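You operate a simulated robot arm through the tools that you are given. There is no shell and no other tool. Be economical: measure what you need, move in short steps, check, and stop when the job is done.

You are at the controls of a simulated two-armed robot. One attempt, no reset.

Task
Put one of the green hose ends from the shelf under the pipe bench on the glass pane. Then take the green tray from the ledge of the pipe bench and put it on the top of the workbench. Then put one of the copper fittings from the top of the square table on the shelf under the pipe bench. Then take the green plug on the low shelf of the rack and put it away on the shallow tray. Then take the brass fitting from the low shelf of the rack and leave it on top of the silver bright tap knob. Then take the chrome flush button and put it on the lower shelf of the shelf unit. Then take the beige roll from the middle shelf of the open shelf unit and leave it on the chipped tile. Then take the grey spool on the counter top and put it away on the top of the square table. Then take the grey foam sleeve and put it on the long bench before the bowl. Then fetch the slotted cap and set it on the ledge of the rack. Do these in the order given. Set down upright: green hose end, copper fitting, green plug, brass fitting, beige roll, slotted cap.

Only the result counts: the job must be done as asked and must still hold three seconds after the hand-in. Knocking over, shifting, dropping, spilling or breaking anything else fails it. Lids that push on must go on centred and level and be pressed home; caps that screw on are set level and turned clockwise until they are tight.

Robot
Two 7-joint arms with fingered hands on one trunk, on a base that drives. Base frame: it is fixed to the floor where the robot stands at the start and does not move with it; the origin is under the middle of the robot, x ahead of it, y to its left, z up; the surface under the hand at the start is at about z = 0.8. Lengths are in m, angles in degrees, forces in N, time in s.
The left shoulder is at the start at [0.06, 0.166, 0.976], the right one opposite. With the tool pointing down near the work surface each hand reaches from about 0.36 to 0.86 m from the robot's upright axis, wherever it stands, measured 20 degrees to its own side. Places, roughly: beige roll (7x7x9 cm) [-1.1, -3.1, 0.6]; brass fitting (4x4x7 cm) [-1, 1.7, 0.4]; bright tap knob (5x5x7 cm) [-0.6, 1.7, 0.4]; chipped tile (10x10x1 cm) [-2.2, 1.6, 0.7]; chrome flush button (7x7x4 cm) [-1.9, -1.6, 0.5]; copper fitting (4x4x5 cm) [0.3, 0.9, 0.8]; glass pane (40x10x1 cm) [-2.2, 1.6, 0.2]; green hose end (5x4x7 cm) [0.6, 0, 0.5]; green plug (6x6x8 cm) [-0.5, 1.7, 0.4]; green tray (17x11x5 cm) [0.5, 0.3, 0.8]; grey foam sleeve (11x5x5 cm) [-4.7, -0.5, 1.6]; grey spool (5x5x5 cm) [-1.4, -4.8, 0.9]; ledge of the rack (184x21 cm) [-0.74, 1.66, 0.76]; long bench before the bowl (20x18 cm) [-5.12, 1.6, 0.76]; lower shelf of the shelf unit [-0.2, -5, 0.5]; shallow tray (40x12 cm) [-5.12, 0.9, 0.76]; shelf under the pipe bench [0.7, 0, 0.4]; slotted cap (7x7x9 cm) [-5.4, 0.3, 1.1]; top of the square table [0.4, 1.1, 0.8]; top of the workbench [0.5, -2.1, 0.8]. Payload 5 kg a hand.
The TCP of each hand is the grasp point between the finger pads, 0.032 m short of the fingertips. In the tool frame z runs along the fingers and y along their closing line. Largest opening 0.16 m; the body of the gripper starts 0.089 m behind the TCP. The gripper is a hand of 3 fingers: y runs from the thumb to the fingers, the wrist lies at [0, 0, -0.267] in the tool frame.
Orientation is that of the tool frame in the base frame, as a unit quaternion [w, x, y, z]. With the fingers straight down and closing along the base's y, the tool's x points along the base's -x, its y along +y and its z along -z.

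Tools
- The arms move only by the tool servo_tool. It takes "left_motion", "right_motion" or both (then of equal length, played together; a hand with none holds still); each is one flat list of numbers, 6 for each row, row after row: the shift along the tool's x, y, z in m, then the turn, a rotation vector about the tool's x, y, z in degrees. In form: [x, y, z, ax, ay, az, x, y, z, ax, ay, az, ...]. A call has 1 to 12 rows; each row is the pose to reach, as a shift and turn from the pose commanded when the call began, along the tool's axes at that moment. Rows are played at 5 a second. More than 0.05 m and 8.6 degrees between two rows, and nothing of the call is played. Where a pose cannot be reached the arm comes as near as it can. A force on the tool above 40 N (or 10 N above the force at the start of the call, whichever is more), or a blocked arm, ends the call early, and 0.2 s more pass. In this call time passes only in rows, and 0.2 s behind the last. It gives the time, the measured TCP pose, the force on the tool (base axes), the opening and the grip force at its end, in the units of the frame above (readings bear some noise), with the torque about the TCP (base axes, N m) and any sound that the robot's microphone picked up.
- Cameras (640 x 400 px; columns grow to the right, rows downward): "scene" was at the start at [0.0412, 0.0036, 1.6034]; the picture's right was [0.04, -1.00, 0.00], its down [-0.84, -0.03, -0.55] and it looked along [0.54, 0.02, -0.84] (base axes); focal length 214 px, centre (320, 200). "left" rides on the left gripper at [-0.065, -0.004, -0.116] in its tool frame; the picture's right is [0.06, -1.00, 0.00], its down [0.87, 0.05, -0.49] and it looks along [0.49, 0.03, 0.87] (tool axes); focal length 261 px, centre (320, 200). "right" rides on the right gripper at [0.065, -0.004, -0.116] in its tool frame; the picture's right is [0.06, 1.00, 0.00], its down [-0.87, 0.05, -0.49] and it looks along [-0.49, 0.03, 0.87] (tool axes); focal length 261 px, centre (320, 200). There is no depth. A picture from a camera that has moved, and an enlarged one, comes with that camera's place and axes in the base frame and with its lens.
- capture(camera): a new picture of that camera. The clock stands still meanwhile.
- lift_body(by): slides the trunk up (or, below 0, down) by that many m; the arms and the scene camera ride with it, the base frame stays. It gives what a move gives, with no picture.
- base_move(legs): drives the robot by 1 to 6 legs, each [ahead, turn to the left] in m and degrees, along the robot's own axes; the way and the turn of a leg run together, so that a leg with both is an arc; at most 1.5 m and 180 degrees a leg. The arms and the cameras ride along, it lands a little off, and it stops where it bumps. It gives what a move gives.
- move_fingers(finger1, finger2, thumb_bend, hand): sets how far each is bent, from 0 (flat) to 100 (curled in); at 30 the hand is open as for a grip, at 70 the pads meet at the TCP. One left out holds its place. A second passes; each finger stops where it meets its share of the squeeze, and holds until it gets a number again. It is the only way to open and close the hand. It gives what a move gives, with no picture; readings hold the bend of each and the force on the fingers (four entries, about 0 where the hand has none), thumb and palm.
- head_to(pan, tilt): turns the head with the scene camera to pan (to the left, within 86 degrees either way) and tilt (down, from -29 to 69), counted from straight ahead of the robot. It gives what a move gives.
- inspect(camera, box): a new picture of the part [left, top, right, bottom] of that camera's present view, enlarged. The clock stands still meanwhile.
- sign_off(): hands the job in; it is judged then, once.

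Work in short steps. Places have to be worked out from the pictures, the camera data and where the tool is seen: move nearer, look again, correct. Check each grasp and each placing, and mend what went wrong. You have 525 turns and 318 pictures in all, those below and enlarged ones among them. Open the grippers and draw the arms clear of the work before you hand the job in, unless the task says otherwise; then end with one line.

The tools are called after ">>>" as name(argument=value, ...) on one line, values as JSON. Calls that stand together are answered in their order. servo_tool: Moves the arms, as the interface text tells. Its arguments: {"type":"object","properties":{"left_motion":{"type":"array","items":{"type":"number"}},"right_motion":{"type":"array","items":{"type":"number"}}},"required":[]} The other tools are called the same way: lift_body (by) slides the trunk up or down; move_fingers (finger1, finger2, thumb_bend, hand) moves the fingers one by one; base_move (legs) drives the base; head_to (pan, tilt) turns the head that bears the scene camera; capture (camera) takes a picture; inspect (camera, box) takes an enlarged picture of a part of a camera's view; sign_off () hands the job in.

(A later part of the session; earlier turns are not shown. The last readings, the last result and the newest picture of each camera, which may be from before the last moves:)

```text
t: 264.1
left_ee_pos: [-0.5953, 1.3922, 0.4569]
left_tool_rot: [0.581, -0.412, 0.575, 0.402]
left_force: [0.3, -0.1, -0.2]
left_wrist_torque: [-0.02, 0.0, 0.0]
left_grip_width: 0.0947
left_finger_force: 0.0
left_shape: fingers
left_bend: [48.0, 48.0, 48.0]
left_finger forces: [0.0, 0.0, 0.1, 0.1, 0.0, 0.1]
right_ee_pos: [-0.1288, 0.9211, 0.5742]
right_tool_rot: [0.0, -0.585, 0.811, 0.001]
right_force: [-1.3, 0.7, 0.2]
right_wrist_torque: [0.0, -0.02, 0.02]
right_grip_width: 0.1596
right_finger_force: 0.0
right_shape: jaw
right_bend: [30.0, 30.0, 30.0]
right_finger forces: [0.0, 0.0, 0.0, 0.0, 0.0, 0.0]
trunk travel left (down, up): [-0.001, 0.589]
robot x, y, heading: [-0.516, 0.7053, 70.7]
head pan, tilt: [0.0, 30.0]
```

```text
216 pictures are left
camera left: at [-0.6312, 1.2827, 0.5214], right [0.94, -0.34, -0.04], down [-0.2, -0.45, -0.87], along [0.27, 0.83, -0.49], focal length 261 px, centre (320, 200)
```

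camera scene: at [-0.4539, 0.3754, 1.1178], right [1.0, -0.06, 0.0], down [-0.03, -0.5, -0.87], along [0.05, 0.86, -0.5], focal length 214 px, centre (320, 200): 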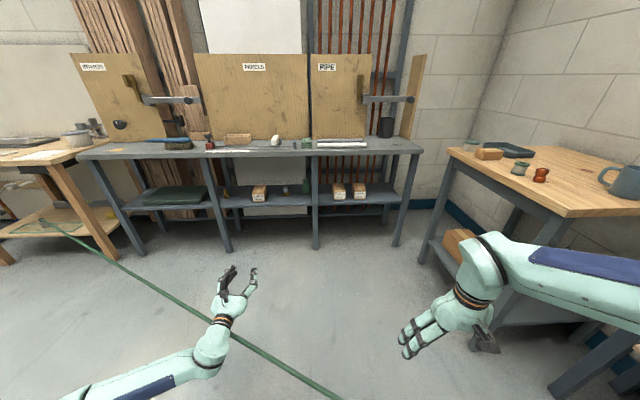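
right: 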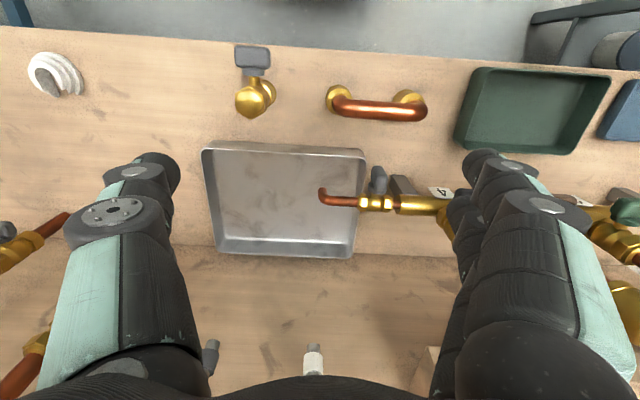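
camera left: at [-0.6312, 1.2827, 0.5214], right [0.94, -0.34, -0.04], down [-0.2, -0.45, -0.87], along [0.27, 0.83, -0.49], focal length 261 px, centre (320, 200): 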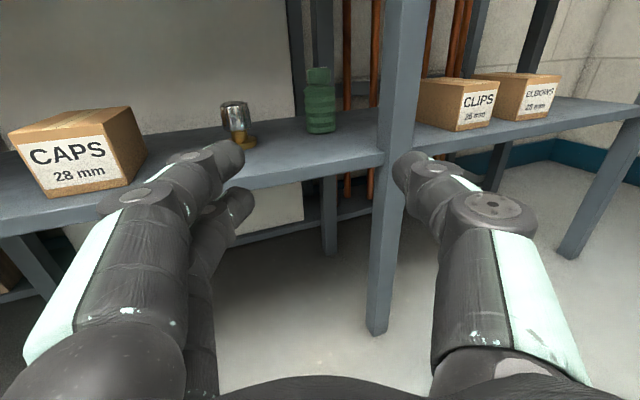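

Line is good (7 mm right correction). Drive 0.2 m, lower 1 cm.

>>> servo_tool(left_motion=[0.01, -0.005, 0, 0, 0, 0])

>>> base_move(legs=[[0.2, 0]])

>>> capture(camera="left")

```text
t: 264.5
left_ee_pos: [-0.5919, 1.3916, 0.4467]
left_tool_rot: [0.582, -0.411, 0.576, 0.401]
left_force: [0.2, 0.4, 0.1]
left_wrist_torque: [-0.02, -0.01, 0.0]
left_grip_width: 0.0948
left_finger_force: 0.0
left_shape: fingers
left_bend: [48.0, 48.0, 48.0]
left_finger forces: [0.0, 0.0, 0.0, 0.0, 0.1, 0.1]
right_ee_pos: [-0.1298, 0.9221, 0.5733]
right_tool_rot: [0.0, -0.585, 0.811, 0.001]
right_force: [0.0, -0.1, 0.3]
right_wrist_torque: [0.03, 0.01, -0.04]
right_grip_width: 0.1597
right_finger_force: 0.1
right_shape: jaw
right_bend: [30.0, 30.0, 30.0]
right_finger forces: [0.0, 0.0, 0.0, 0.1, 0.0, 0.0]
trunk travel left (down, up): [-0.001, 0.589]
robot x, y, heading: [-0.518, 0.7072, 70.3]
head pan, tilt: [0.0, 30.0]
```

```text
t: 266.1
left_ee_pos: [-0.531, 1.5817, 0.4466]
left_tool_rot: [0.58, -0.414, 0.573, 0.404]
left_force: [0.5, 0.0, 0.3]
left_wrist_torque: [-0.01, -0.01, 0.0]
left_grip_width: 0.0946
left_finger_force: 0.0
left_shape: fingers
left_bend: [48.0, 48.0, 48.0]
left_finger forces: [0.0, 0.1, 0.0, 0.1, 0.0, 0.0]
right_ee_pos: [-0.0668, 1.1134, 0.5733]
right_tool_rot: [0.001, -0.587, 0.81, 0.0]
right_force: [0.0, 0.3, -0.1]
right_wrist_torque: [-0.01, 0.0, -0.03]
right_grip_width: 0.1601
right_finger_force: 0.1
right_shape: jaw
right_bend: [30.0, 30.0, 30.0]
right_finger forces: [0.0, 0.1, 0.0, 0.0, 0.1, 0.0]
trunk travel left (down, up): [-0.001, 0.589]
robot x, y, heading: [-0.4537, 0.8967, 71.1]
head pan, tilt: [0.0, 30.0]
```

```text
215 pictures are left
camera left: at [-0.5652, 1.4698, 0.5122], right [0.94, -0.33, -0.04], down [-0.2, -0.45, -0.87], along [0.27, 0.83, -0.49], focal length 261 px, centre (320, 200)
```

left: 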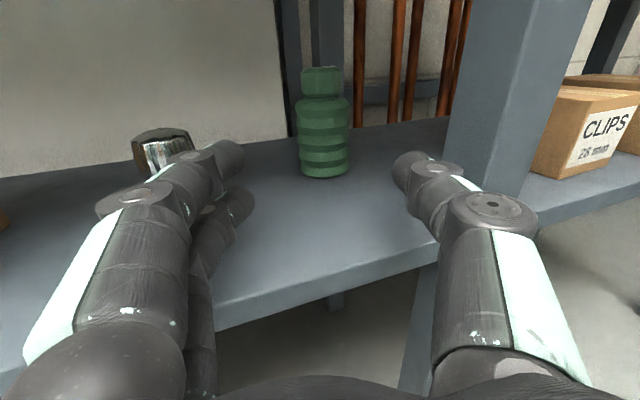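

The post leaves little room; I'll re-approach at heading 66° with a narrower hand. Back off and re-align.

>>> base_move(legs=[[-0.35, 0], [0, 28.8], [0.168, 0], [0, -33.9]])

>>> move_fingers(hand="left", finger1=53, finger2=53, thumb_bend=53)

>>> capture(camera="left")

```text
t: 272.7
left_ee_pos: [-0.633, 1.4071, 0.4472]
left_tool_rot: [0.593, -0.394, 0.588, 0.384]
left_force: [0.6, 1.1, -0.5]
left_wrist_torque: [-0.02, -0.04, 0.02]
left_grip_width: 0.0947
left_finger_force: 0.1
left_shape: fingers
left_bend: [48.0, 48.0, 48.0]
left_finger forces: [0.1, 0.1, 0.1, 0.0, 0.0, 0.0]
right_ee_pos: [-0.1999, 0.9098, 0.5742]
right_tool_rot: [0.0, -0.56, 0.828, 0.001]
right_force: [-0.4, -0.7, 0.0]
right_wrist_torque: [0.03, 0.0, 0.0]
right_grip_width: 0.16
right_finger_force: 0.0
right_shape: jaw
right_bend: [30.0, 30.0, 30.0]
right_finger forces: [0.0, 0.0, 0.0, 0.0, 0.1, 0.0]
trunk travel left (down, up): [-0.001, 0.589]
robot x, y, heading: [-0.6046, 0.7199, 67.3]
head pan, tilt: [0.0, 30.0]
```

```text
t: 273.7
left_ee_pos: [-0.6333, 1.4081, 0.4462]
left_tool_rot: [0.594, -0.394, 0.588, 0.383]
left_force: [-0.4, -0.4, -1.5]
left_wrist_torque: [0.02, 0.02, -0.01]
left_grip_width: 0.0757
left_finger_force: 0.0
left_shape: fingers
left_bend: [53.0, 53.0, 53.0]
left_finger forces: [0.0, 0.0, 0.1, 0.1, 0.0, 0.0]
right_ee_pos: [-0.2007, 0.9115, 0.5733]
right_tool_rot: [0.001, -0.56, 0.828, 0.002]
right_force: [0.1, 0.1, 0.3]
right_wrist_torque: [-0.05, 0.0, -0.02]
right_grip_width: 0.1599
right_finger_force: 0.1
right_shape: jaw
right_bend: [30.0, 30.0, 30.0]
right_finger forces: [0.0, 0.0, 0.1, 0.0, 0.0, 0.0]
trunk travel left (down, up): [-0.001, 0.589]
robot x, y, heading: [-0.5998, 0.7243, 67.2]
head pan, tilt: [0.0, 30.0]
```

```text
214 pictures are left
camera left: at [-0.6746, 1.2995, 0.5122], right [0.92, -0.4, -0.04], down [-0.23, -0.44, -0.87], along [0.32, 0.81, -0.49], focal length 261 px, centre (320, 200)
```

left: 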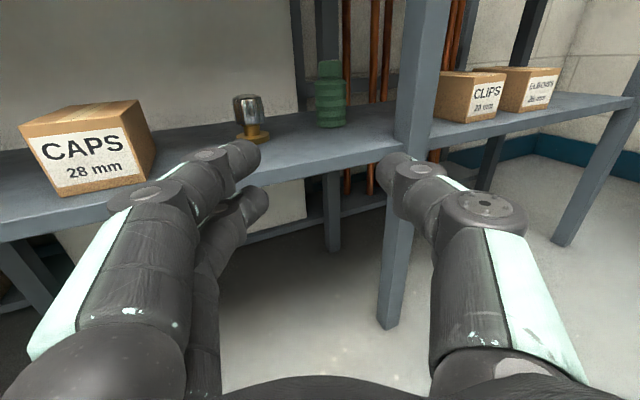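

Turn 1.1° right, drive 0.2 m and check.

>>> base_move(legs=[[0, -1.1], [0.2, 0]])

>>> capture(camera="left")

```text
t: 275.6
left_ee_pos: [-0.5342, 1.5959, 0.4467]
left_tool_rot: [0.598, -0.388, 0.592, 0.377]
left_force: [-0.3, 0.5, 0.1]
left_wrist_torque: [-0.01, -0.03, 0.02]
left_grip_width: 0.0758
left_finger_force: 0.0
left_shape: fingers
left_bend: [53.0, 53.0, 53.0]
left_finger forces: [0.0, 0.0, 0.0, 0.0, 0.0, 0.0]
right_ee_pos: [-0.1131, 1.0904, 0.5743]
right_tool_rot: [0.001, -0.55, 0.835, 0.0]
right_force: [-0.3, 0.3, 0.3]
right_wrist_torque: [-0.02, -0.01, 0.0]
right_grip_width: 0.16
right_finger_force: 0.0
right_shape: jaw
right_bend: [30.0, 30.0, 30.0]
right_finger forces: [0.0, 0.0, 0.1, 0.0, 0.0, 0.0]
trunk travel left (down, up): [-0.001, 0.589]
robot x, y, heading: [-0.5205, 0.9084, 66.0]
head pan, tilt: [0.0, 30.0]
```

```text
213 pictures are left
camera left: at [-0.5783, 1.489, 0.5122], right [0.91, -0.42, -0.04], down [-0.24, -0.43, -0.87], along [0.34, 0.8, -0.49], focal length 261 px, centre (320, 200)
```

left: 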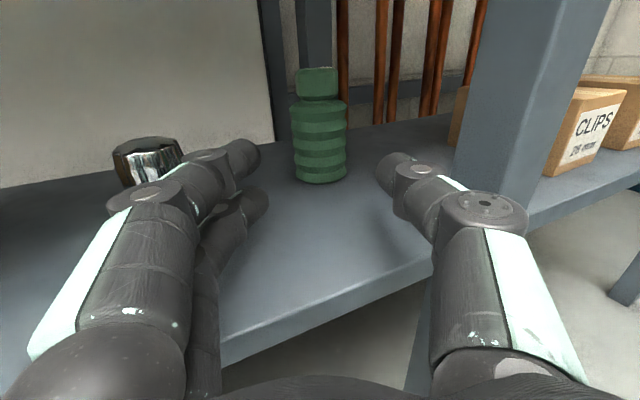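

Aligned within 3 mm. Advance 6 cm and check clearance to post and knob.

>>> base_move(legs=[[0.06, 0]])

>>> capture(camera="left")

```text
t: 276.6
left_ee_pos: [-0.5091, 1.6526, 0.4459]
left_tool_rot: [0.597, -0.388, 0.592, 0.378]
left_force: [-0.2, -0.4, -0.2]
left_wrist_torque: [0.01, 0.01, 0.0]
left_grip_width: 0.0754
left_finger_force: 0.1
left_shape: fingers
left_bend: [53.0, 53.0, 53.0]
left_finger forces: [0.0, 0.0, 0.0, 0.0, 0.0, 0.0]
right_ee_pos: [-0.0884, 1.1466, 0.5733]
right_tool_rot: [0.001, -0.551, 0.835, 0.0]
right_force: [-0.6, -0.2, 0.0]
right_wrist_torque: [-0.02, 0.02, 0.01]
right_grip_width: 0.1599
right_finger_force: 0.0
right_shape: jaw
right_bend: [30.0, 30.0, 30.0]
right_finger forces: [0.1, 0.0, 0.0, 0.1, 0.0, 0.0]
trunk travel left (down, up): [-0.001, 0.589]
robot x, y, heading: [-0.4924, 0.9624, 65.7]
head pan, tilt: [0.0, 30.0]
```

```text
212 pictures are left
camera left: at [-0.5538, 1.5456, 0.5122], right [0.91, -0.41, -0.04], down [-0.24, -0.43, -0.87], along [0.34, 0.8, -0.49], focal length 261 px, centre (320, 200)
```

left: 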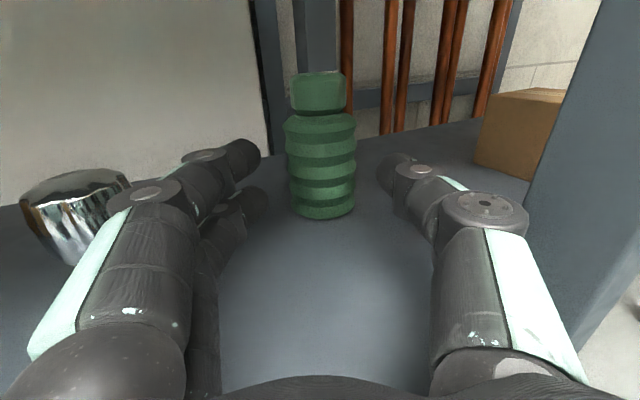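

Clearances hold. Advance the last 5 cm and close.

>>> base_move(legs=[[0.05, 0]])

>>> capture(camera="left")

```text
t: 277.6
left_ee_pos: [-0.489, 1.6998, 0.4462]
left_tool_rot: [0.597, -0.388, 0.592, 0.378]
left_force: [-0.4, 0.2, 0.0]
left_wrist_torque: [0.07, 0.01, 0.03]
left_grip_width: 0.0758
left_finger_force: 0.0
left_shape: fingers
left_bend: [53.0, 53.0, 53.0]
left_finger forces: [0.0, 0.0, 0.0, 0.0, 0.0, 0.1]
right_ee_pos: [-0.0658, 1.1946, 0.5732]
right_tool_rot: [0.001, -0.552, 0.834, 0.001]
right_force: [0.7, -0.3, 1.0]
right_wrist_torque: [-0.01, -0.01, -0.02]
right_grip_width: 0.1598
right_finger_force: 0.1
right_shape: jaw
right_bend: [30.0, 30.0, 30.0]
right_finger forces: [0.0, 0.0, 0.0, 0.0, 0.0, 0.1]
trunk travel left (down, up): [-0.001, 0.589]
robot x, y, heading: [-0.4683, 1.015, 66.1]
head pan, tilt: [0.0, 30.0]
```

```text
211 pictures are left
camera left: at [-0.5322, 1.5935, 0.5122], right [0.91, -0.42, -0.04], down [-0.24, -0.43, -0.87], along [0.34, 0.8, -0.49], focal length 261 px, centre (320, 200)
```

left: 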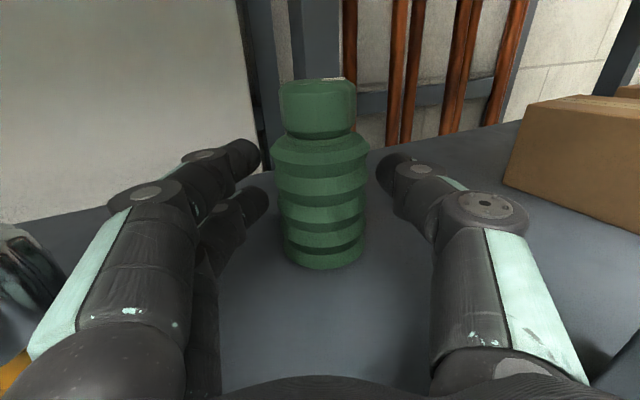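

Back 1 cm so the tips meet its centre, then close.

>>> servo_tool(left_motion=[0, 0, -0.01, 0, 0, 0])

>>> move_fingers(hand="left", finger1=66, finger2=66, thumb_bend=66)

>>> capture(camera="left")

```text
t: 277.9
left_ee_pos: [-0.4931, 1.6914, 0.4466]
left_tool_rot: [0.598, -0.388, 0.592, 0.377]
left_force: [0.8, 0.2, -0.4]
left_wrist_torque: [0.01, -0.01, 0.06]
left_grip_width: 0.076
left_finger_force: 0.1
left_shape: fingers
left_bend: [53.0, 53.0, 53.0]
left_finger forces: [0.0, 0.1, 0.0, 0.0, 0.1, 0.0]
right_ee_pos: [-0.0654, 1.1951, 0.5734]
right_tool_rot: [0.001, -0.551, 0.835, 0.001]
right_force: [-0.4, -0.4, 0.0]
right_wrist_torque: [0.03, -0.01, 0.01]
right_grip_width: 0.1599
right_finger_force: 0.0
right_shape: jaw
right_bend: [30.0, 30.0, 30.0]
right_finger forces: [0.0, 0.0, 0.0, 0.1, 0.1, 0.0]
trunk travel left (down, up): [-0.001, 0.589]
robot x, y, heading: [-0.4709, 1.01, 66.0]
head pan, tilt: [0.0, 30.0]
```

```text
t: 278.9
left_ee_pos: [-0.4924, 1.6906, 0.4476]
left_tool_rot: [0.598, -0.388, 0.592, 0.377]
left_force: [-0.3, 1.3, 0.4]
left_wrist_torque: [-0.01, -0.01, 0.03]
left_grip_width: 0.0562
left_finger_force: 14.7
left_shape: fingers
left_bend: [59.0, 59.0, 61.0]
left_finger forces: [7.5, 7.7, 0.0, 0.0, 13.9, 0.1]
right_ee_pos: [-0.0656, 1.1935, 0.573]
right_tool_rot: [0.001, -0.551, 0.834, 0.0]
right_force: [0.6, -0.6, 0.0]
right_wrist_torque: [-0.05, -0.02, 0.02]
right_grip_width: 0.1599
right_finger_force: 0.1
right_shape: jaw
right_bend: [30.0, 30.0, 30.0]
right_finger forces: [0.0, 0.1, 0.0, 0.0, 0.0, 0.1]
trunk travel left (down, up): [-0.001, 0.589]
robot x, y, heading: [-0.4751, 1.0089, 65.7]
head pan, tilt: [0.0, 30.0]
```

```text
210 pictures are left
camera left: at [-0.5364, 1.5844, 0.5127], right [0.91, -0.41, -0.04], down [-0.24, -0.43, -0.87], along [0.34, 0.8, -0.49], focal length 261 px, centre (320, 200)
```

left: 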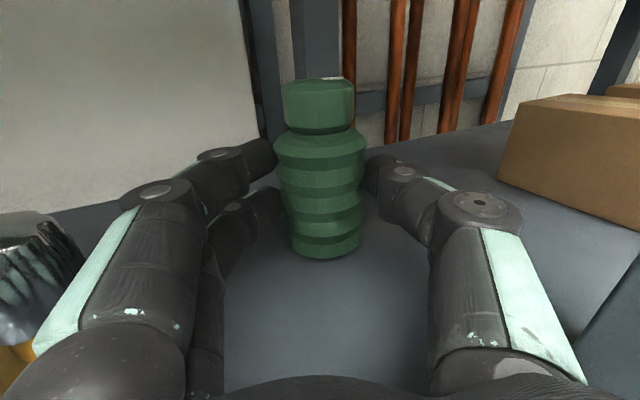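

Gripped (14 N). Lift 10 cm and back out.

>>> lift_body(by=0.1)

>>> base_move(legs=[[-0.45, 0]])

>>> capture(camera="left")

```text
t: 280.3
left_ee_pos: [-0.4916, 1.6912, 0.5469]
left_tool_rot: [0.598, -0.388, 0.592, 0.377]
left_force: [0.0, 0.3, -4.9]
left_wrist_torque: [-0.09, 0.06, -0.01]
left_grip_width: 0.0562
left_finger_force: 14.6
left_shape: fingers
left_bend: [59.0, 59.0, 61.0]
left_finger forces: [7.2, 7.7, 0.0, 0.0, 14.4, 0.1]
right_ee_pos: [-0.0662, 1.1945, 0.6733]
right_tool_rot: [0.001, -0.551, 0.834, 0.001]
right_force: [-0.2, -0.3, 1.0]
right_wrist_torque: [0.01, 0.03, 0.01]
right_grip_width: 0.1602
right_finger_force: 0.0
right_shape: jaw
right_bend: [30.0, 30.0, 30.0]
right_finger forces: [0.0, 0.0, 0.0, 0.1, 0.1, 0.0]
trunk travel left (down, up): [-0.101, 0.489]
robot x, y, heading: [-0.4692, 1.0119, 66.1]
head pan, tilt: [0.0, 30.0]
```

```text
t: 283.0
left_ee_pos: [-0.6721, 1.2834, 0.5475]
left_tool_rot: [0.598, -0.386, 0.593, 0.376]
left_force: [-0.1, 0.5, -4.5]
left_wrist_torque: [-0.12, 0.07, -0.03]
left_grip_width: 0.0559
left_finger_force: 14.9
left_shape: fingers
left_bend: [59.0, 59.0, 61.0]
left_finger forces: [7.0, 7.6, 0.1, 0.1, 14.4, 0.0]
right_ee_pos: [-0.2481, 0.7845, 0.6729]
right_tool_rot: [0.001, -0.549, 0.836, 0.001]
right_force: [1.2, 0.8, 0.0]
right_wrist_torque: [0.01, 0.03, 0.01]
right_grip_width: 0.1598
right_finger_force: 0.1
right_shape: jaw
right_bend: [30.0, 30.0, 30.0]
right_finger forces: [0.1, 0.1, 0.0, 0.1, 0.0, 0.0]
trunk travel left (down, up): [-0.101, 0.489]
robot x, y, heading: [-0.6537, 0.601, 65.6]
head pan, tilt: [0.0, 30.0]
```

```text
209 pictures are left
camera left: at [-0.7168, 1.1766, 0.6125], right [0.91, -0.42, -0.04], down [-0.24, -0.43, -0.87], along [0.35, 0.8, -0.49], focal length 261 px, centre (320, 200)
```

left: 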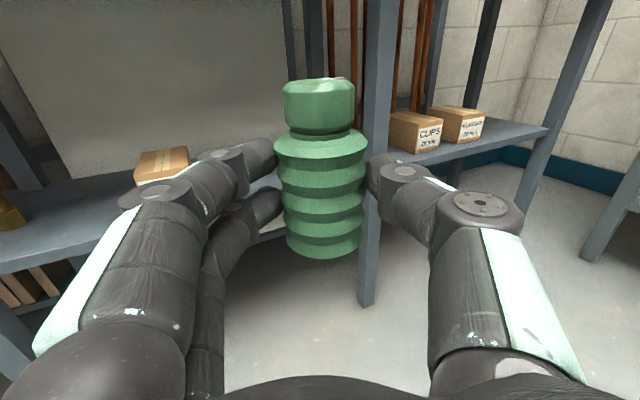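

Plug secured. Drive west: first along y≈0.75 past the table.

>>> base_move(legs=[[0, 99.4], [0.6, 0], [0, 15], [1.4, 0]])

>>> head_to(pan=0, tilt=20)

>>> capture(camera="scene")

```text
t: 298.0
left_ee_pos: [-3.2049, 0.425, 0.5481]
left_tool_rot: [0.001, 0.708, 0.013, -0.707]
left_force: [-0.7, -0.6, -4.3]
left_wrist_torque: [-0.01, -0.15, 0.01]
left_grip_width: 0.0559
left_finger_force: 14.2
left_shape: fingers
left_bend: [59.0, 59.0, 61.0]
left_finger forces: [7.0, 7.6, 0.0, 0.0, 14.0, 0.0]
right_ee_pos: [-2.9436, 1.0256, 0.6737]
right_tool_rot: [0.0, 1.0, 0.024, -0.001]
right_force: [0.2, 0.0, 0.4]
right_wrist_torque: [0.01, -0.02, -0.01]
right_grip_width: 0.1596
right_finger_force: 0.1
right_shape: jaw
right_bend: [30.0, 30.0, 30.0]
right_finger forces: [0.1, 0.1, 0.0, 0.0, 0.0, 0.0]
trunk travel left (down, up): [-0.101, 0.489]
robot x, y, heading: [-2.6014, 0.74, -178.2]
head pan, tilt: [0.0, 30.0]
```

```text
t: 298.8
left_ee_pos: [-3.2055, 0.4249, 0.5466]
left_tool_rot: [0.002, 0.708, 0.016, -0.706]
left_force: [-0.1, -0.5, -4.5]
left_wrist_torque: [-0.02, -0.17, -0.01]
left_grip_width: 0.0558
left_finger_force: 14.5
left_shape: fingers
left_bend: [59.0, 59.0, 61.0]
left_finger forces: [6.9, 7.5, 0.0, 0.1, 14.1, 0.0]
right_ee_pos: [-2.9452, 1.0258, 0.674]
right_tool_rot: [0.0, 1.0, 0.025, -0.001]
right_force: [0.5, 0.3, -0.6]
right_wrist_torque: [0.0, 0.01, 0.03]
right_grip_width: 0.1599
right_finger_force: 0.0
right_shape: jaw
right_bend: [30.0, 30.0, 30.0]
right_finger forces: [0.0, 0.1, 0.0, 0.0, 0.0, 0.1]
trunk travel left (down, up): [-0.101, 0.489]
robot x, y, heading: [-2.601, 0.7429, -177.9]
head pan, tilt: [0.0, 20.0]
```

```text
208 pictures are left
camera scene: at [-2.6651, 0.7393, 1.2338], right [-0.03, 1.0, 0.0], down [0.34, 0.01, -0.94], along [-0.94, -0.03, -0.34], focal length 214 px, centre (320, 200)
```

scene: 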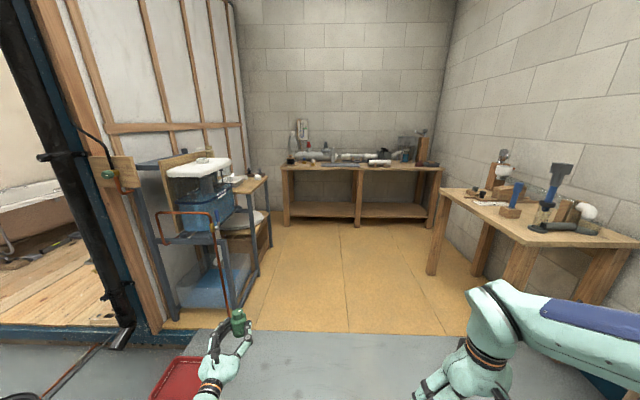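

The end bench (front edge x≈−4.92) holds the tray. Zoom in on it.

>>> inspect(camera="scene", box=[270, 110, 450, 200])

```text
3.56 times, centred on (360, 155) of scene
camera zoom: at [-2.6651, 0.7393, 1.2338], right [-0.03, 1.0, 0.0], down [0.34, 0.01, -0.94], along [-0.94, -0.03, -0.34], focal length 763 px, centre (178, 360)
```

zoom: 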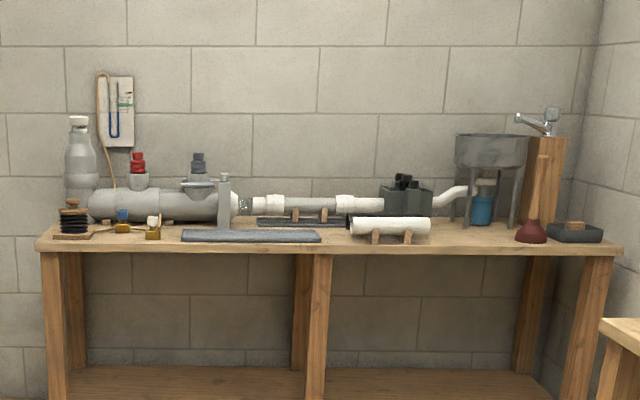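

Tray ≈ (−5.12, 0.9), dark-blue, in front of the grey pipe. Bring the left hand inward and raise the trunk before approaching.

>>> servo_tool(left_motion=[0, -0.03, 0.005, 0, 0, 0, 0, -0.06, 0.01, 0, 0, 0, 0, -0.09, 0.015, 0, 0, 0, 0, -0.12, 0.02, 0, 0, 0])

>>> lift_body(by=0.35)

>>> base_move(legs=[[0, -5], [1.2, 0], [0, 3]])

>>> head_to(pan=0, tilt=35)

>>> capture(camera="scene")

```text
t: 299.8
left_ee_pos: [-3.2267, 0.5458, 0.548]
left_tool_rot: [0.002, 0.708, 0.014, -0.706]
left_force: [-0.9, -0.4, -5.1]
left_wrist_torque: [0.0, -0.12, -0.02]
left_grip_width: 0.0556
left_finger_force: 15.1
left_shape: fingers
left_bend: [59.0, 60.0, 61.0]
left_finger forces: [7.1, 7.7, 0.0, 0.0, 14.3, 0.1]
right_ee_pos: [-2.9447, 1.0247, 0.6746]
right_tool_rot: [0.0, 1.0, 0.025, 0.0]
right_force: [-0.8, -0.2, -0.4]
right_wrist_torque: [-0.02, 0.03, 0.01]
right_grip_width: 0.1597
right_finger_force: 0.0
right_shape: jaw
right_bend: [30.0, 30.0, 30.0]
right_finger forces: [0.0, 0.0, 0.0, 0.0, 0.1, 0.1]
trunk travel left (down, up): [-0.101, 0.489]
robot x, y, heading: [-2.6026, 0.7393, -178.0]
head pan, tilt: [0.0, 20.0]
```

```text
t: 303.2
left_ee_pos: [-3.2277, 0.5454, 0.8996]
left_tool_rot: [0.002, 0.708, 0.014, -0.706]
left_force: [-0.2, 0.0, -4.8]
left_wrist_torque: [0.02, -0.12, -0.01]
left_grip_width: 0.0555
left_finger_force: 14.8
left_shape: fingers
left_bend: [59.0, 60.0, 61.0]
left_finger forces: [7.1, 7.7, 0.0, 0.0, 14.2, 0.0]
right_ee_pos: [-2.9432, 1.0256, 1.0234]
right_tool_rot: [0.0, 1.0, 0.025, -0.001]
right_force: [-0.2, -0.1, 0.6]
right_wrist_torque: [0.01, 0.03, -0.01]
right_grip_width: 0.16
right_finger_force: 0.0
right_shape: jaw
right_bend: [30.0, 30.0, 30.0]
right_finger forces: [0.0, 0.0, 0.0, 0.0, 0.0, 0.0]
trunk travel left (down, up): [-0.451, 0.139]
robot x, y, heading: [-2.6017, 0.7463, -178.2]
head pan, tilt: [0.0, 20.0]
```

```text
t: 310.2
left_ee_pos: [-4.4298, 0.6122, 0.898]
left_tool_rot: [-0.005, 0.708, 0.009, -0.706]
left_force: [-0.6, -0.1, -5.1]
left_wrist_torque: [0.01, -0.16, -0.06]
left_grip_width: 0.0558
left_finger_force: 14.5
left_shape: fingers
left_bend: [59.0, 60.0, 61.0]
left_finger forces: [7.1, 7.6, 0.0, 0.0, 14.1, 0.1]
right_ee_pos: [-4.1384, 1.0863, 1.0227]
right_tool_rot: [-0.001, 1.0, 0.015, -0.001]
right_force: [0.4, -0.5, 0.1]
right_wrist_torque: [0.05, 0.01, -0.03]
right_grip_width: 0.1597
right_finger_force: 0.0
right_shape: jaw
right_bend: [30.0, 30.0, 30.0]
right_finger forces: [0.1, 0.0, 0.1, 0.0, 0.0, 0.1]
trunk travel left (down, up): [-0.451, 0.139]
robot x, y, heading: [-3.8035, 0.7954, -179.1]
head pan, tilt: [0.0, 20.0]
```

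```text
t: 311.0
left_ee_pos: [-4.4297, 0.6125, 0.8974]
left_tool_rot: [-0.004, 0.708, 0.008, -0.706]
left_force: [0.4, 1.1, -4.1]
left_wrist_torque: [0.02, -0.12, 0.02]
left_grip_width: 0.056
left_finger_force: 14.8
left_shape: fingers
left_bend: [59.0, 60.0, 61.0]
left_finger forces: [7.1, 7.6, 0.1, 0.0, 14.2, 0.0]
right_ee_pos: [-4.1391, 1.0868, 1.0236]
right_tool_rot: [0.001, 1.0, 0.015, -0.001]
right_force: [-0.3, 0.3, 0.2]
right_wrist_torque: [-0.03, 0.01, 0.03]
right_grip_width: 0.1602
right_finger_force: 0.0
right_shape: jaw
right_bend: [30.0, 30.0, 30.0]
right_finger forces: [0.0, 0.0, 0.1, 0.0, 0.0, 0.1]
trunk travel left (down, up): [-0.451, 0.139]
robot x, y, heading: [-3.8, 0.7964, -179.4]
head pan, tilt: [0.0, 35.0]
```

```text
206 pictures are left
camera scene: at [-3.8596, 0.7969, 1.5601], right [-0.02, 1.0, 0.0], down [0.57, 0.01, -0.82], along [-0.82, -0.01, -0.57], focal length 214 px, centre (320, 200)
```

scene: 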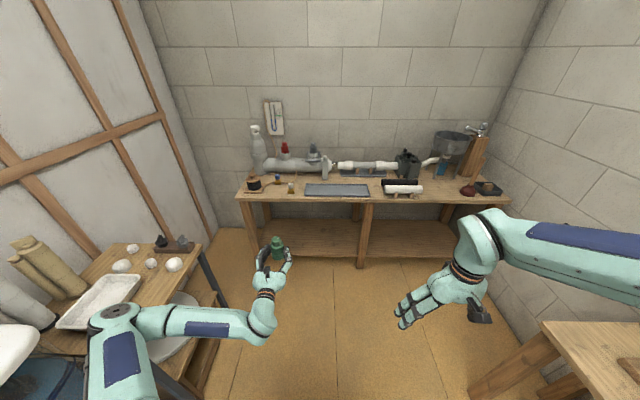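

Zoom on the tray; also note my left elbow is near the cart, so I'll keep to the right.

>>> inspect(camera="scene", box=[230, 130, 430, 255])

>>> head_to(pan=55, tilt=50)

>>> capture(camera="scene")

```text
3.20 times, centred on (330, 192) of scene
camera zoom: at [-3.8596, 0.7969, 1.5601], right [-0.02, 1.0, 0.0], down [0.57, 0.01, -0.82], along [-0.82, -0.01, -0.57], focal length 686 px, centre (288, 224)
```

zoom: 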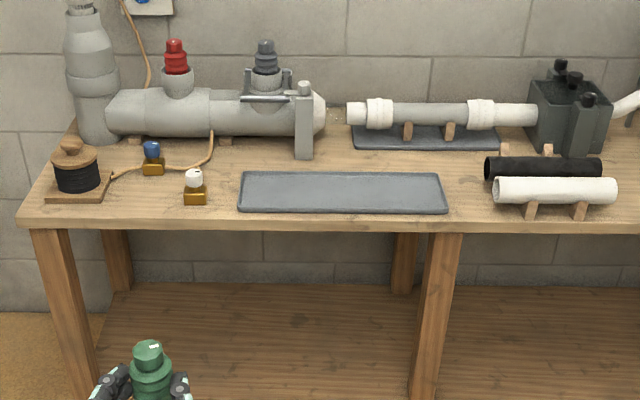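

```text
t: 312.2
left_ee_pos: [-4.4292, 0.6116, 0.8983]
left_tool_rot: [-0.003, 0.708, 0.01, -0.706]
left_force: [-0.1, -0.9, -4.0]
left_wrist_torque: [-0.01, -0.17, 0.02]
left_grip_width: 0.0556
left_finger_force: 14.2
left_shape: fingers
left_bend: [59.0, 60.0, 61.0]
left_finger forces: [7.0, 7.6, 0.0, 0.0, 14.2, 0.0]
right_ee_pos: [-4.1389, 1.087, 1.0226]
right_tool_rot: [0.0, 1.0, 0.017, -0.001]
right_force: [0.3, -0.1, 1.0]
right_wrist_torque: [0.02, 0.02, -0.02]
right_grip_width: 0.16
right_finger_force: 0.1
right_shape: jaw
right_bend: [30.0, 30.0, 30.0]
right_finger forces: [0.0, 0.0, 0.0, 0.0, 0.0, 0.0]
trunk travel left (down, up): [-0.451, 0.139]
robot x, y, heading: [-3.8054, 0.7947, -179.3]
head pan, tilt: [55.0, 50.0]
```

```text
204 pictures are left
camera scene: at [-3.8147, 0.7346, 1.5383], right [-0.83, 0.56, 0.0], down [0.43, 0.63, -0.64], along [-0.36, -0.53, -0.77], focal length 214 px, centre (320, 200)
```

scene: 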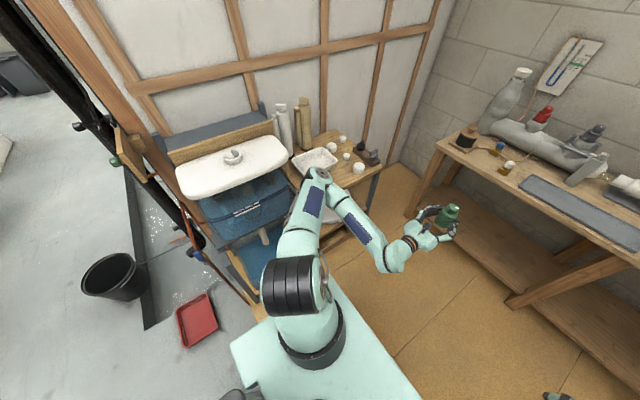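

My left elbow is near the side table. Back off 0.3 m, angle right, and come in along y≈1.0.

>>> base_move(legs=[[-0.3, 0], [0, -18], [0.7, 0], [0, 17.3]])

>>> head_to(pan=10, tilt=40)

>>> capture(camera="scene")

>>> capture(camera="left")

```text
t: 319.7
left_ee_pos: [-4.7799, 0.8207, 0.8976]
left_tool_rot: [-0.004, 0.708, 0.008, -0.706]
left_force: [0.8, -0.5, -4.9]
left_wrist_torque: [0.0, -0.14, -0.02]
left_grip_width: 0.0555
left_finger_force: 14.0
left_shape: fingers
left_bend: [60.0, 60.0, 61.0]
left_finger forces: [7.0, 7.4, 0.1, 0.0, 13.8, 0.1]
right_ee_pos: [-4.4877, 1.2939, 1.024]
right_tool_rot: [-0.001, 1.0, 0.015, -0.001]
right_force: [-0.4, 0.4, 0.3]
right_wrist_torque: [0.02, 0.02, 0.0]
right_grip_width: 0.1599
right_finger_force: 0.1
right_shape: jaw
right_bend: [30.0, 30.0, 30.0]
right_finger forces: [0.1, 0.1, 0.1, 0.0, 0.1, 0.0]
trunk travel left (down, up): [-0.451, 0.139]
robot x, y, heading: [-4.1537, 0.9997, -179.1]
head pan, tilt: [55.0, 50.0]
```

```text
t: 320.8
left_ee_pos: [-4.7794, 0.8205, 0.8994]
left_tool_rot: [-0.006, 0.708, 0.008, -0.706]
left_force: [0.4, -0.2, -5.5]
left_wrist_torque: [0.02, -0.17, 0.02]
left_grip_width: 0.0557
left_finger_force: 13.7
left_shape: fingers
left_bend: [60.0, 60.0, 61.0]
left_finger forces: [6.9, 7.5, 0.0, 0.1, 13.9, 0.1]
right_ee_pos: [-4.4867, 1.2938, 1.0234]
right_tool_rot: [-0.001, 1.0, 0.014, -0.001]
right_force: [0.2, 0.3, 0.5]
right_wrist_torque: [-0.05, -0.01, -0.02]
right_grip_width: 0.1601
right_finger_force: 0.1
right_shape: jaw
right_bend: [30.0, 30.0, 30.0]
right_finger forces: [0.0, 0.0, 0.1, 0.1, 0.0, 0.0]
trunk travel left (down, up): [-0.451, 0.139]
robot x, y, heading: [-4.1538, 1.0042, -179.4]
head pan, tilt: [10.0, 40.0]
```

```text
203 pictures are left
camera scene: at [-4.2053, 0.9886, 1.5524], right [-0.19, 0.98, 0.0], down [0.63, 0.12, -0.77], along [-0.75, -0.14, -0.64], focal length 214 px, centre (320, 200)
```

scene: 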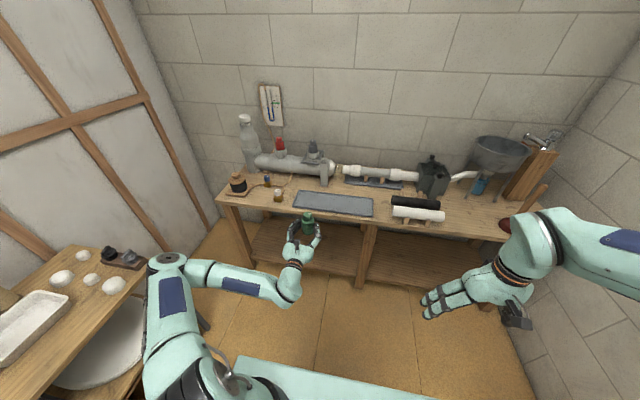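

```text
202 pictures are left
camera left: at [-4.6642, 0.8228, 0.9635], right [0.0, 1.0, -0.04], down [0.49, -0.04, -0.87], along [-0.87, -0.03, -0.49], focal length 261 px, centre (320, 200)
```

left: 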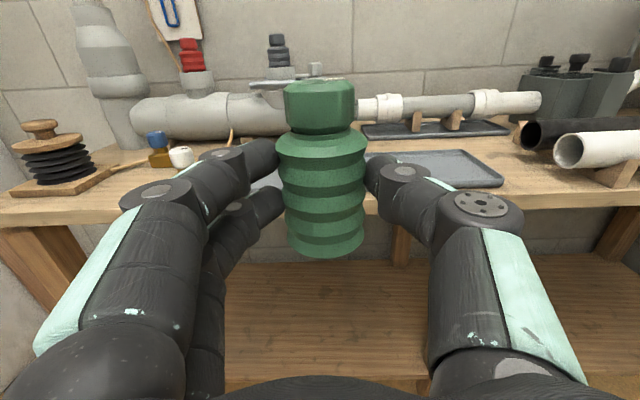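

Aligned over the tray's line. Drive 0.31 m forward above it.

>>> base_move(legs=[[0.31, 0]])

>>> capture(camera="left")

>>> inspect(camera="scene", box=[220, 140, 420, 265])

```text
t: 322.9
left_ee_pos: [-5.0971, 0.8153, 0.8972]
left_tool_rot: [-0.004, 0.708, 0.008, -0.706]
left_force: [0.6, -0.2, -4.5]
left_wrist_torque: [0.01, -0.14, 0.01]
left_grip_width: 0.0556
left_finger_force: 13.8
left_shape: fingers
left_bend: [60.0, 60.0, 61.0]
left_finger forces: [6.9, 7.5, 0.0, 0.1, 13.8, 0.1]
right_ee_pos: [-4.8037, 1.2894, 1.024]
right_tool_rot: [0.0, 1.0, 0.015, 0.0]
right_force: [-0.9, -0.3, 0.6]
right_wrist_torque: [0.03, -0.02, 0.02]
right_grip_width: 0.16
right_finger_force: 0.1
right_shape: jaw
right_bend: [30.0, 30.0, 30.0]
right_finger forces: [0.1, 0.1, 0.0, 0.0, 0.0, 0.1]
trunk travel left (down, up): [-0.451, 0.139]
robot x, y, heading: [-4.4695, 0.997, -179.2]
head pan, tilt: [10.0, 40.0]
```

```text
201 pictures are left
camera left: at [-4.9795, 0.8186, 0.9631], right [0.0, 1.0, -0.04], down [0.49, -0.04, -0.87], along [-0.87, -0.03, -0.49], focal length 261 px, centre (320, 200)
```

left: 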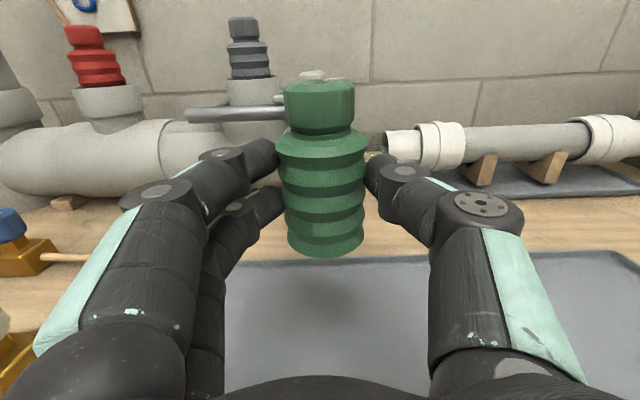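

```text
3.20 times, centred on (320, 202) of scene
camera zoom: at [-4.5211, 0.9846, 1.5524], right [-0.19, 0.98, 0.0], down [0.63, 0.12, -0.77], along [-0.75, -0.14, -0.64], focal length 686 px, centre (320, 192)
```

zoom: 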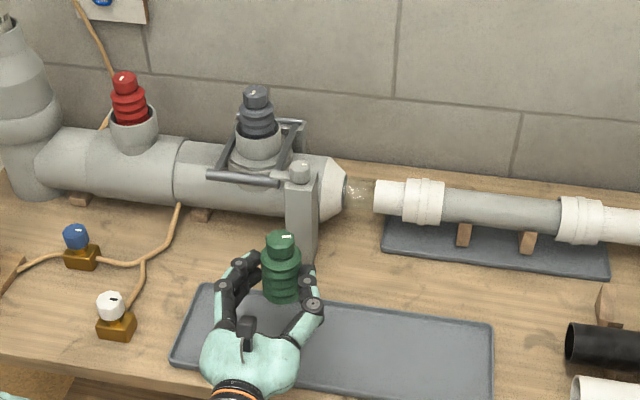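

Plug is over the tray interior. Lower the trunk 7 cm, then fine steps.

>>> lift_body(by=-0.07)

>>> servo_tool(left_motion=[0.003, 0, 0, 0, 0, 0, 0.006, 0, 0, 0, 0, 0, 0.009, 0, 0, 0, 0, 0])

>>> capture(camera="left")

```text
t: 324.0
left_ee_pos: [-5.0949, 0.8165, 0.8273]
left_tool_rot: [-0.004, 0.708, 0.008, -0.706]
left_force: [-0.5, 0.2, -4.4]
left_wrist_torque: [-0.01, -0.12, -0.03]
left_grip_width: 0.0555
left_finger_force: 14.4
left_shape: fingers
left_bend: [60.0, 60.0, 61.0]
left_finger forces: [7.0, 7.6, 0.0, 0.0, 13.8, 0.0]
right_ee_pos: [-4.8024, 1.2907, 0.9544]
right_tool_rot: [0.001, 1.0, 0.015, -0.001]
right_force: [-0.1, -0.9, -0.3]
right_wrist_torque: [0.0, 0.03, 0.04]
right_grip_width: 0.1597
right_finger_force: 0.1
right_shape: jaw
right_bend: [30.0, 30.0, 30.0]
right_finger forces: [0.1, 0.1, 0.0, 0.0, 0.0, 0.0]
trunk travel left (down, up): [-0.381, 0.209]
robot x, y, heading: [-4.4673, 1.0006, -179.4]
head pan, tilt: [10.0, 40.0]
```

```text
t: 324.8
left_ee_pos: [-5.0953, 0.8173, 0.8185]
left_tool_rot: [-0.006, 0.708, 0.006, -0.706]
left_force: [-0.3, 0.0, -5.2]
left_wrist_torque: [-0.01, -0.11, -0.01]
left_grip_width: 0.0557
left_finger_force: 14.1
left_shape: fingers
left_bend: [60.0, 60.0, 61.0]
left_finger forces: [6.9, 7.4, 0.1, 0.0, 13.8, 0.0]
right_ee_pos: [-4.8027, 1.2892, 0.9535]
right_tool_rot: [0.0, 1.0, 0.015, -0.002]
right_force: [-0.2, 0.2, 0.6]
right_wrist_torque: [-0.01, 0.02, 0.01]
right_grip_width: 0.1599
right_finger_force: 0.0
right_shape: jaw
right_bend: [30.0, 30.0, 30.0]
right_finger forces: [0.0, 0.1, 0.1, 0.0, 0.0, 0.1]
trunk travel left (down, up): [-0.381, 0.209]
robot x, y, heading: [-4.4714, 1.0028, -179.0]
head pan, tilt: [10.0, 40.0]
```

```text
199 pictures are left
camera left: at [-4.9787, 0.8191, 0.8838], right [0.0, 1.0, -0.04], down [0.49, -0.04, -0.87], along [-0.87, -0.03, -0.49], focal length 261 px, centre (320, 200)
```

left: 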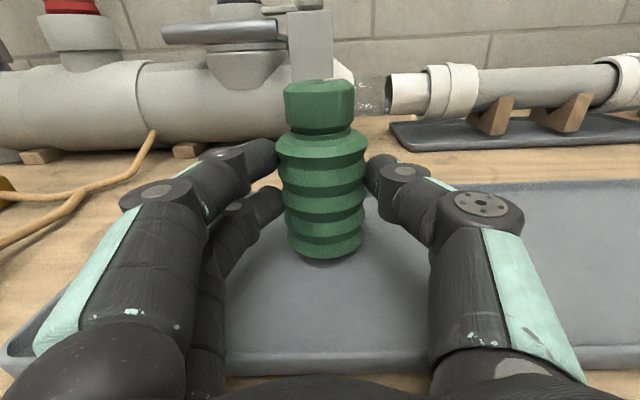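

Very near the tray floor; a few mm more.

>>> servo_tool(left_motion=[0.002, 0, 0, 0, 0, 0, 0.004, 0, 0, 0, 0, 0, 0.006, 0, 0, 0, 0, 0, 0.008, 0, 0, 0, 0, 0])

```text
t: 325.8
left_ee_pos: [-5.095, 0.8164, 0.8128]
left_tool_rot: [0.003, -0.706, -0.006, 0.708]
left_force: [3.3, -1.8, 6.4]
left_wrist_torque: [-0.01, 0.16, 0.07]
left_grip_width: 0.0557
left_finger_force: 15.6
left_shape: fingers
left_bend: [60.0, 60.0, 61.0]
left_finger forces: [8.0, 8.5, 0.0, 0.0, 14.1, 0.1]
right_ee_pos: [-4.8029, 1.2896, 0.9535]
right_tool_rot: [-0.001, 1.0, 0.015, 0.0]
right_force: [0.0, 0.1, 0.2]
right_wrist_torque: [0.0, 0.01, -0.03]
right_grip_width: 0.1599
right_finger_force: 0.0
right_shape: jaw
right_bend: [30.0, 30.0, 30.0]
right_finger forces: [0.0, 0.1, 0.1, 0.0, 0.0, 0.0]
trunk travel left (down, up): [-0.381, 0.209]
robot x, y, heading: [-4.4671, 1.0014, -179.1]
head pan, tilt: [10.0, 40.0]
```

Contact (weight off, +11 N change). Release.

>>> move_fingers(hand="left", finger1=50, finger2=50, thumb_bend=50)

>>> capture(camera="left")

```text
t: 326.8
left_ee_pos: [-5.0958, 0.8164, 0.8095]
left_tool_rot: [-0.004, 0.708, 0.009, -0.706]
left_force: [0.7, -0.1, 0.1]
left_wrist_torque: [0.01, 0.02, -0.01]
left_grip_width: 0.0865
left_finger_force: 0.1
left_shape: fingers
left_bend: [50.0, 50.0, 50.0]
left_finger forces: [0.1, 0.0, 0.1, 0.0, 0.1, 0.0]
right_ee_pos: [-4.8029, 1.2903, 0.954]
right_tool_rot: [0.0, 1.0, 0.014, 0.0]
right_force: [-1.0, 0.3, 0.9]
right_wrist_torque: [0.0, 0.01, -0.01]
right_grip_width: 0.1595
right_finger_force: 0.0
right_shape: jaw
right_bend: [30.0, 30.0, 30.0]
right_finger forces: [0.0, 0.0, 0.0, 0.0, 0.0, 0.0]
trunk travel left (down, up): [-0.381, 0.209]
robot x, y, heading: [-4.467, 0.9995, -179.4]
head pan, tilt: [10.0, 40.0]
```

```text
198 pictures are left
camera left: at [-4.9789, 0.8195, 0.876], right [0.0, 1.0, -0.04], down [0.49, -0.04, -0.87], along [-0.87, -0.03, -0.49], focal length 261 px, centre (320, 200)
```

left: 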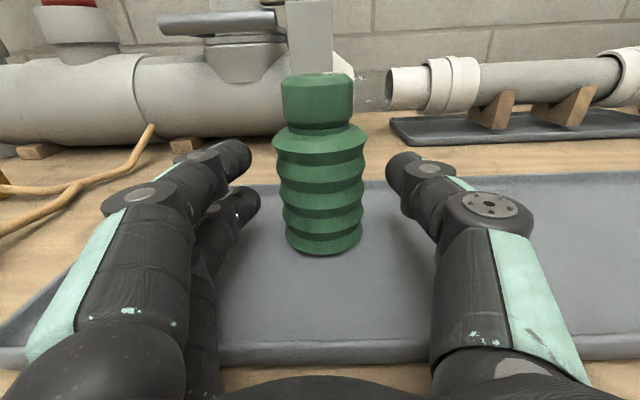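

The plug stands in the tray. Raise slightly, back out, and return toward the rack.

>>> lift_body(by=0.02)

>>> base_move(legs=[[-0.5, 0], [0, -6], [-1.05, 0]])

>>> inspect(camera="scene", box=[270, 110, 450, 200])

```text
t: 327.5
left_ee_pos: [-5.0957, 0.8173, 0.8304]
left_tool_rot: [-0.004, 0.708, 0.007, -0.706]
left_force: [-0.5, -0.6, 0.4]
left_wrist_torque: [-0.02, -0.02, 0.01]
left_grip_width: 0.0867
left_finger_force: 0.0
left_shape: fingers
left_bend: [50.0, 50.0, 50.0]
left_finger forces: [0.1, 0.0, 0.1, 0.0, 0.1, 0.1]
right_ee_pos: [-4.8038, 1.2904, 0.9745]
right_tool_rot: [0.0, 1.0, 0.015, -0.001]
right_force: [-0.6, 0.2, 0.2]
right_wrist_torque: [0.01, 0.02, -0.01]
right_grip_width: 0.1598
right_finger_force: 0.1
right_shape: jaw
right_bend: [30.0, 30.0, 30.0]
right_finger forces: [0.0, 0.1, 0.0, 0.0, 0.0, 0.0]
trunk travel left (down, up): [-0.401, 0.189]
robot x, y, heading: [-4.4655, 0.9998, -179.4]
head pan, tilt: [10.0, 40.0]
```

```text
t: 335.8
left_ee_pos: [-3.6184, 0.8062, 0.8307]
left_tool_rot: [-0.046, 0.707, -0.033, -0.705]
left_force: [0.3, 0.1, -0.2]
left_wrist_torque: [0.02, -0.02, -0.01]
left_grip_width: 0.0866
left_finger_force: 0.2
left_shape: fingers
left_bend: [50.0, 50.0, 50.0]
left_finger forces: [0.1, 0.0, 0.0, 0.0, 0.1, 0.0]
right_ee_pos: [-3.2736, 1.2416, 0.9724]
right_tool_rot: [0.0, 0.999, -0.042, -0.002]
right_force: [0.7, -0.6, 0.1]
right_wrist_torque: [-0.03, -0.02, -0.01]
right_grip_width: 0.16
right_finger_force: 0.1
right_shape: jaw
right_bend: [30.0, 30.0, 30.0]
right_finger forces: [0.0, 0.0, 0.0, 0.1, 0.0, 0.0]
trunk travel left (down, up): [-0.401, 0.189]
robot x, y, heading: [-2.9739, 0.9169, 174.1]
head pan, tilt: [10.0, 40.0]
```

```text
3.56 times, centred on (360, 155) of scene
camera zoom: at [-3.0269, 0.9063, 1.5025], right [-0.07, 1.0, 0.0], down [0.64, 0.05, -0.77], along [-0.76, -0.05, -0.64], focal length 763 px, centre (178, 360)
```

zoom: 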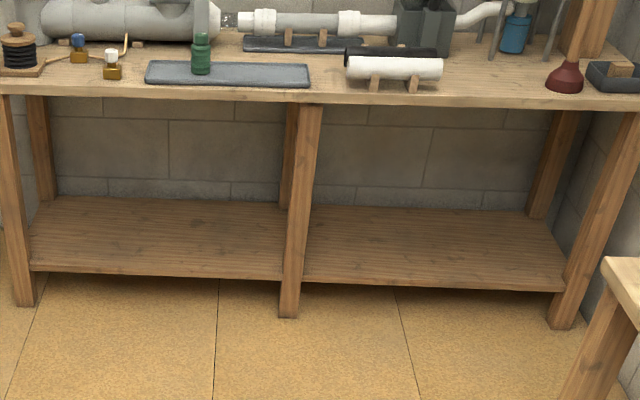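

Job 4 verified. Drive back east to the rack for the brass fitting.

>>> base_move(legs=[[0, -14], [-0.35, 0], [0, -160], [1.4, 0], [0.4, 0]])

>>> lift_body(by=-0.39)

```text
t: 354.8
left_ee_pos: [-0.1519, 0.7938, 0.8309]
left_tool_rot: [0.705, 0.023, 0.708, -0.036]
left_force: [-0.2, 0.0, -0.4]
left_wrist_torque: [0.01, 0.01, -0.02]
left_grip_width: 0.0869
left_finger_force: 0.0
left_shape: fingers
left_bend: [50.0, 50.0, 50.0]
left_finger forces: [0.0, 0.0, 0.0, 0.0, 0.0, 0.0]
right_ee_pos: [-0.4841, 0.347, 0.9737]
right_tool_rot: [0.001, 0.03, 1.0, 0.0]
right_force: [-0.8, 0.0, -0.6]
right_wrist_torque: [0.0, 0.02, -0.02]
right_grip_width: 0.1598
right_finger_force: 0.1
right_shape: jaw
right_bend: [30.0, 30.0, 30.0]
right_finger forces: [0.0, 0.0, 0.0, 0.1, 0.0, 0.0]
trunk travel left (down, up): [-0.401, 0.189]
robot x, y, heading: [-0.7925, 0.6701, -3.9]
head pan, tilt: [10.0, 40.0]
```

```text
t: 358.5
left_ee_pos: [-0.1518, 0.7939, 0.4407]
left_tool_rot: [0.705, 0.023, 0.708, -0.035]
left_force: [-0.3, -0.5, 0.6]
left_wrist_torque: [-0.03, 0.02, 0.0]
left_grip_width: 0.0868
left_finger_force: 0.1
left_shape: fingers
left_bend: [50.0, 50.0, 50.0]
left_finger forces: [0.0, 0.0, 0.0, 0.0, 0.0, 0.0]
right_ee_pos: [-0.4837, 0.3467, 0.5834]
right_tool_rot: [0.0, 0.029, 1.0, 0.0]
right_force: [0.2, -0.2, 0.0]
right_wrist_torque: [0.02, -0.03, 0.01]
right_grip_width: 0.16
right_finger_force: 0.0
right_shape: jaw
right_bend: [30.0, 30.0, 30.0]
right_finger forces: [0.0, 0.0, 0.0, 0.0, 0.1, 0.1]
trunk travel left (down, up): [-0.011, 0.579]
robot x, y, heading: [-0.7964, 0.6637, -4.2]
head pan, tilt: [10.0, 40.0]
```

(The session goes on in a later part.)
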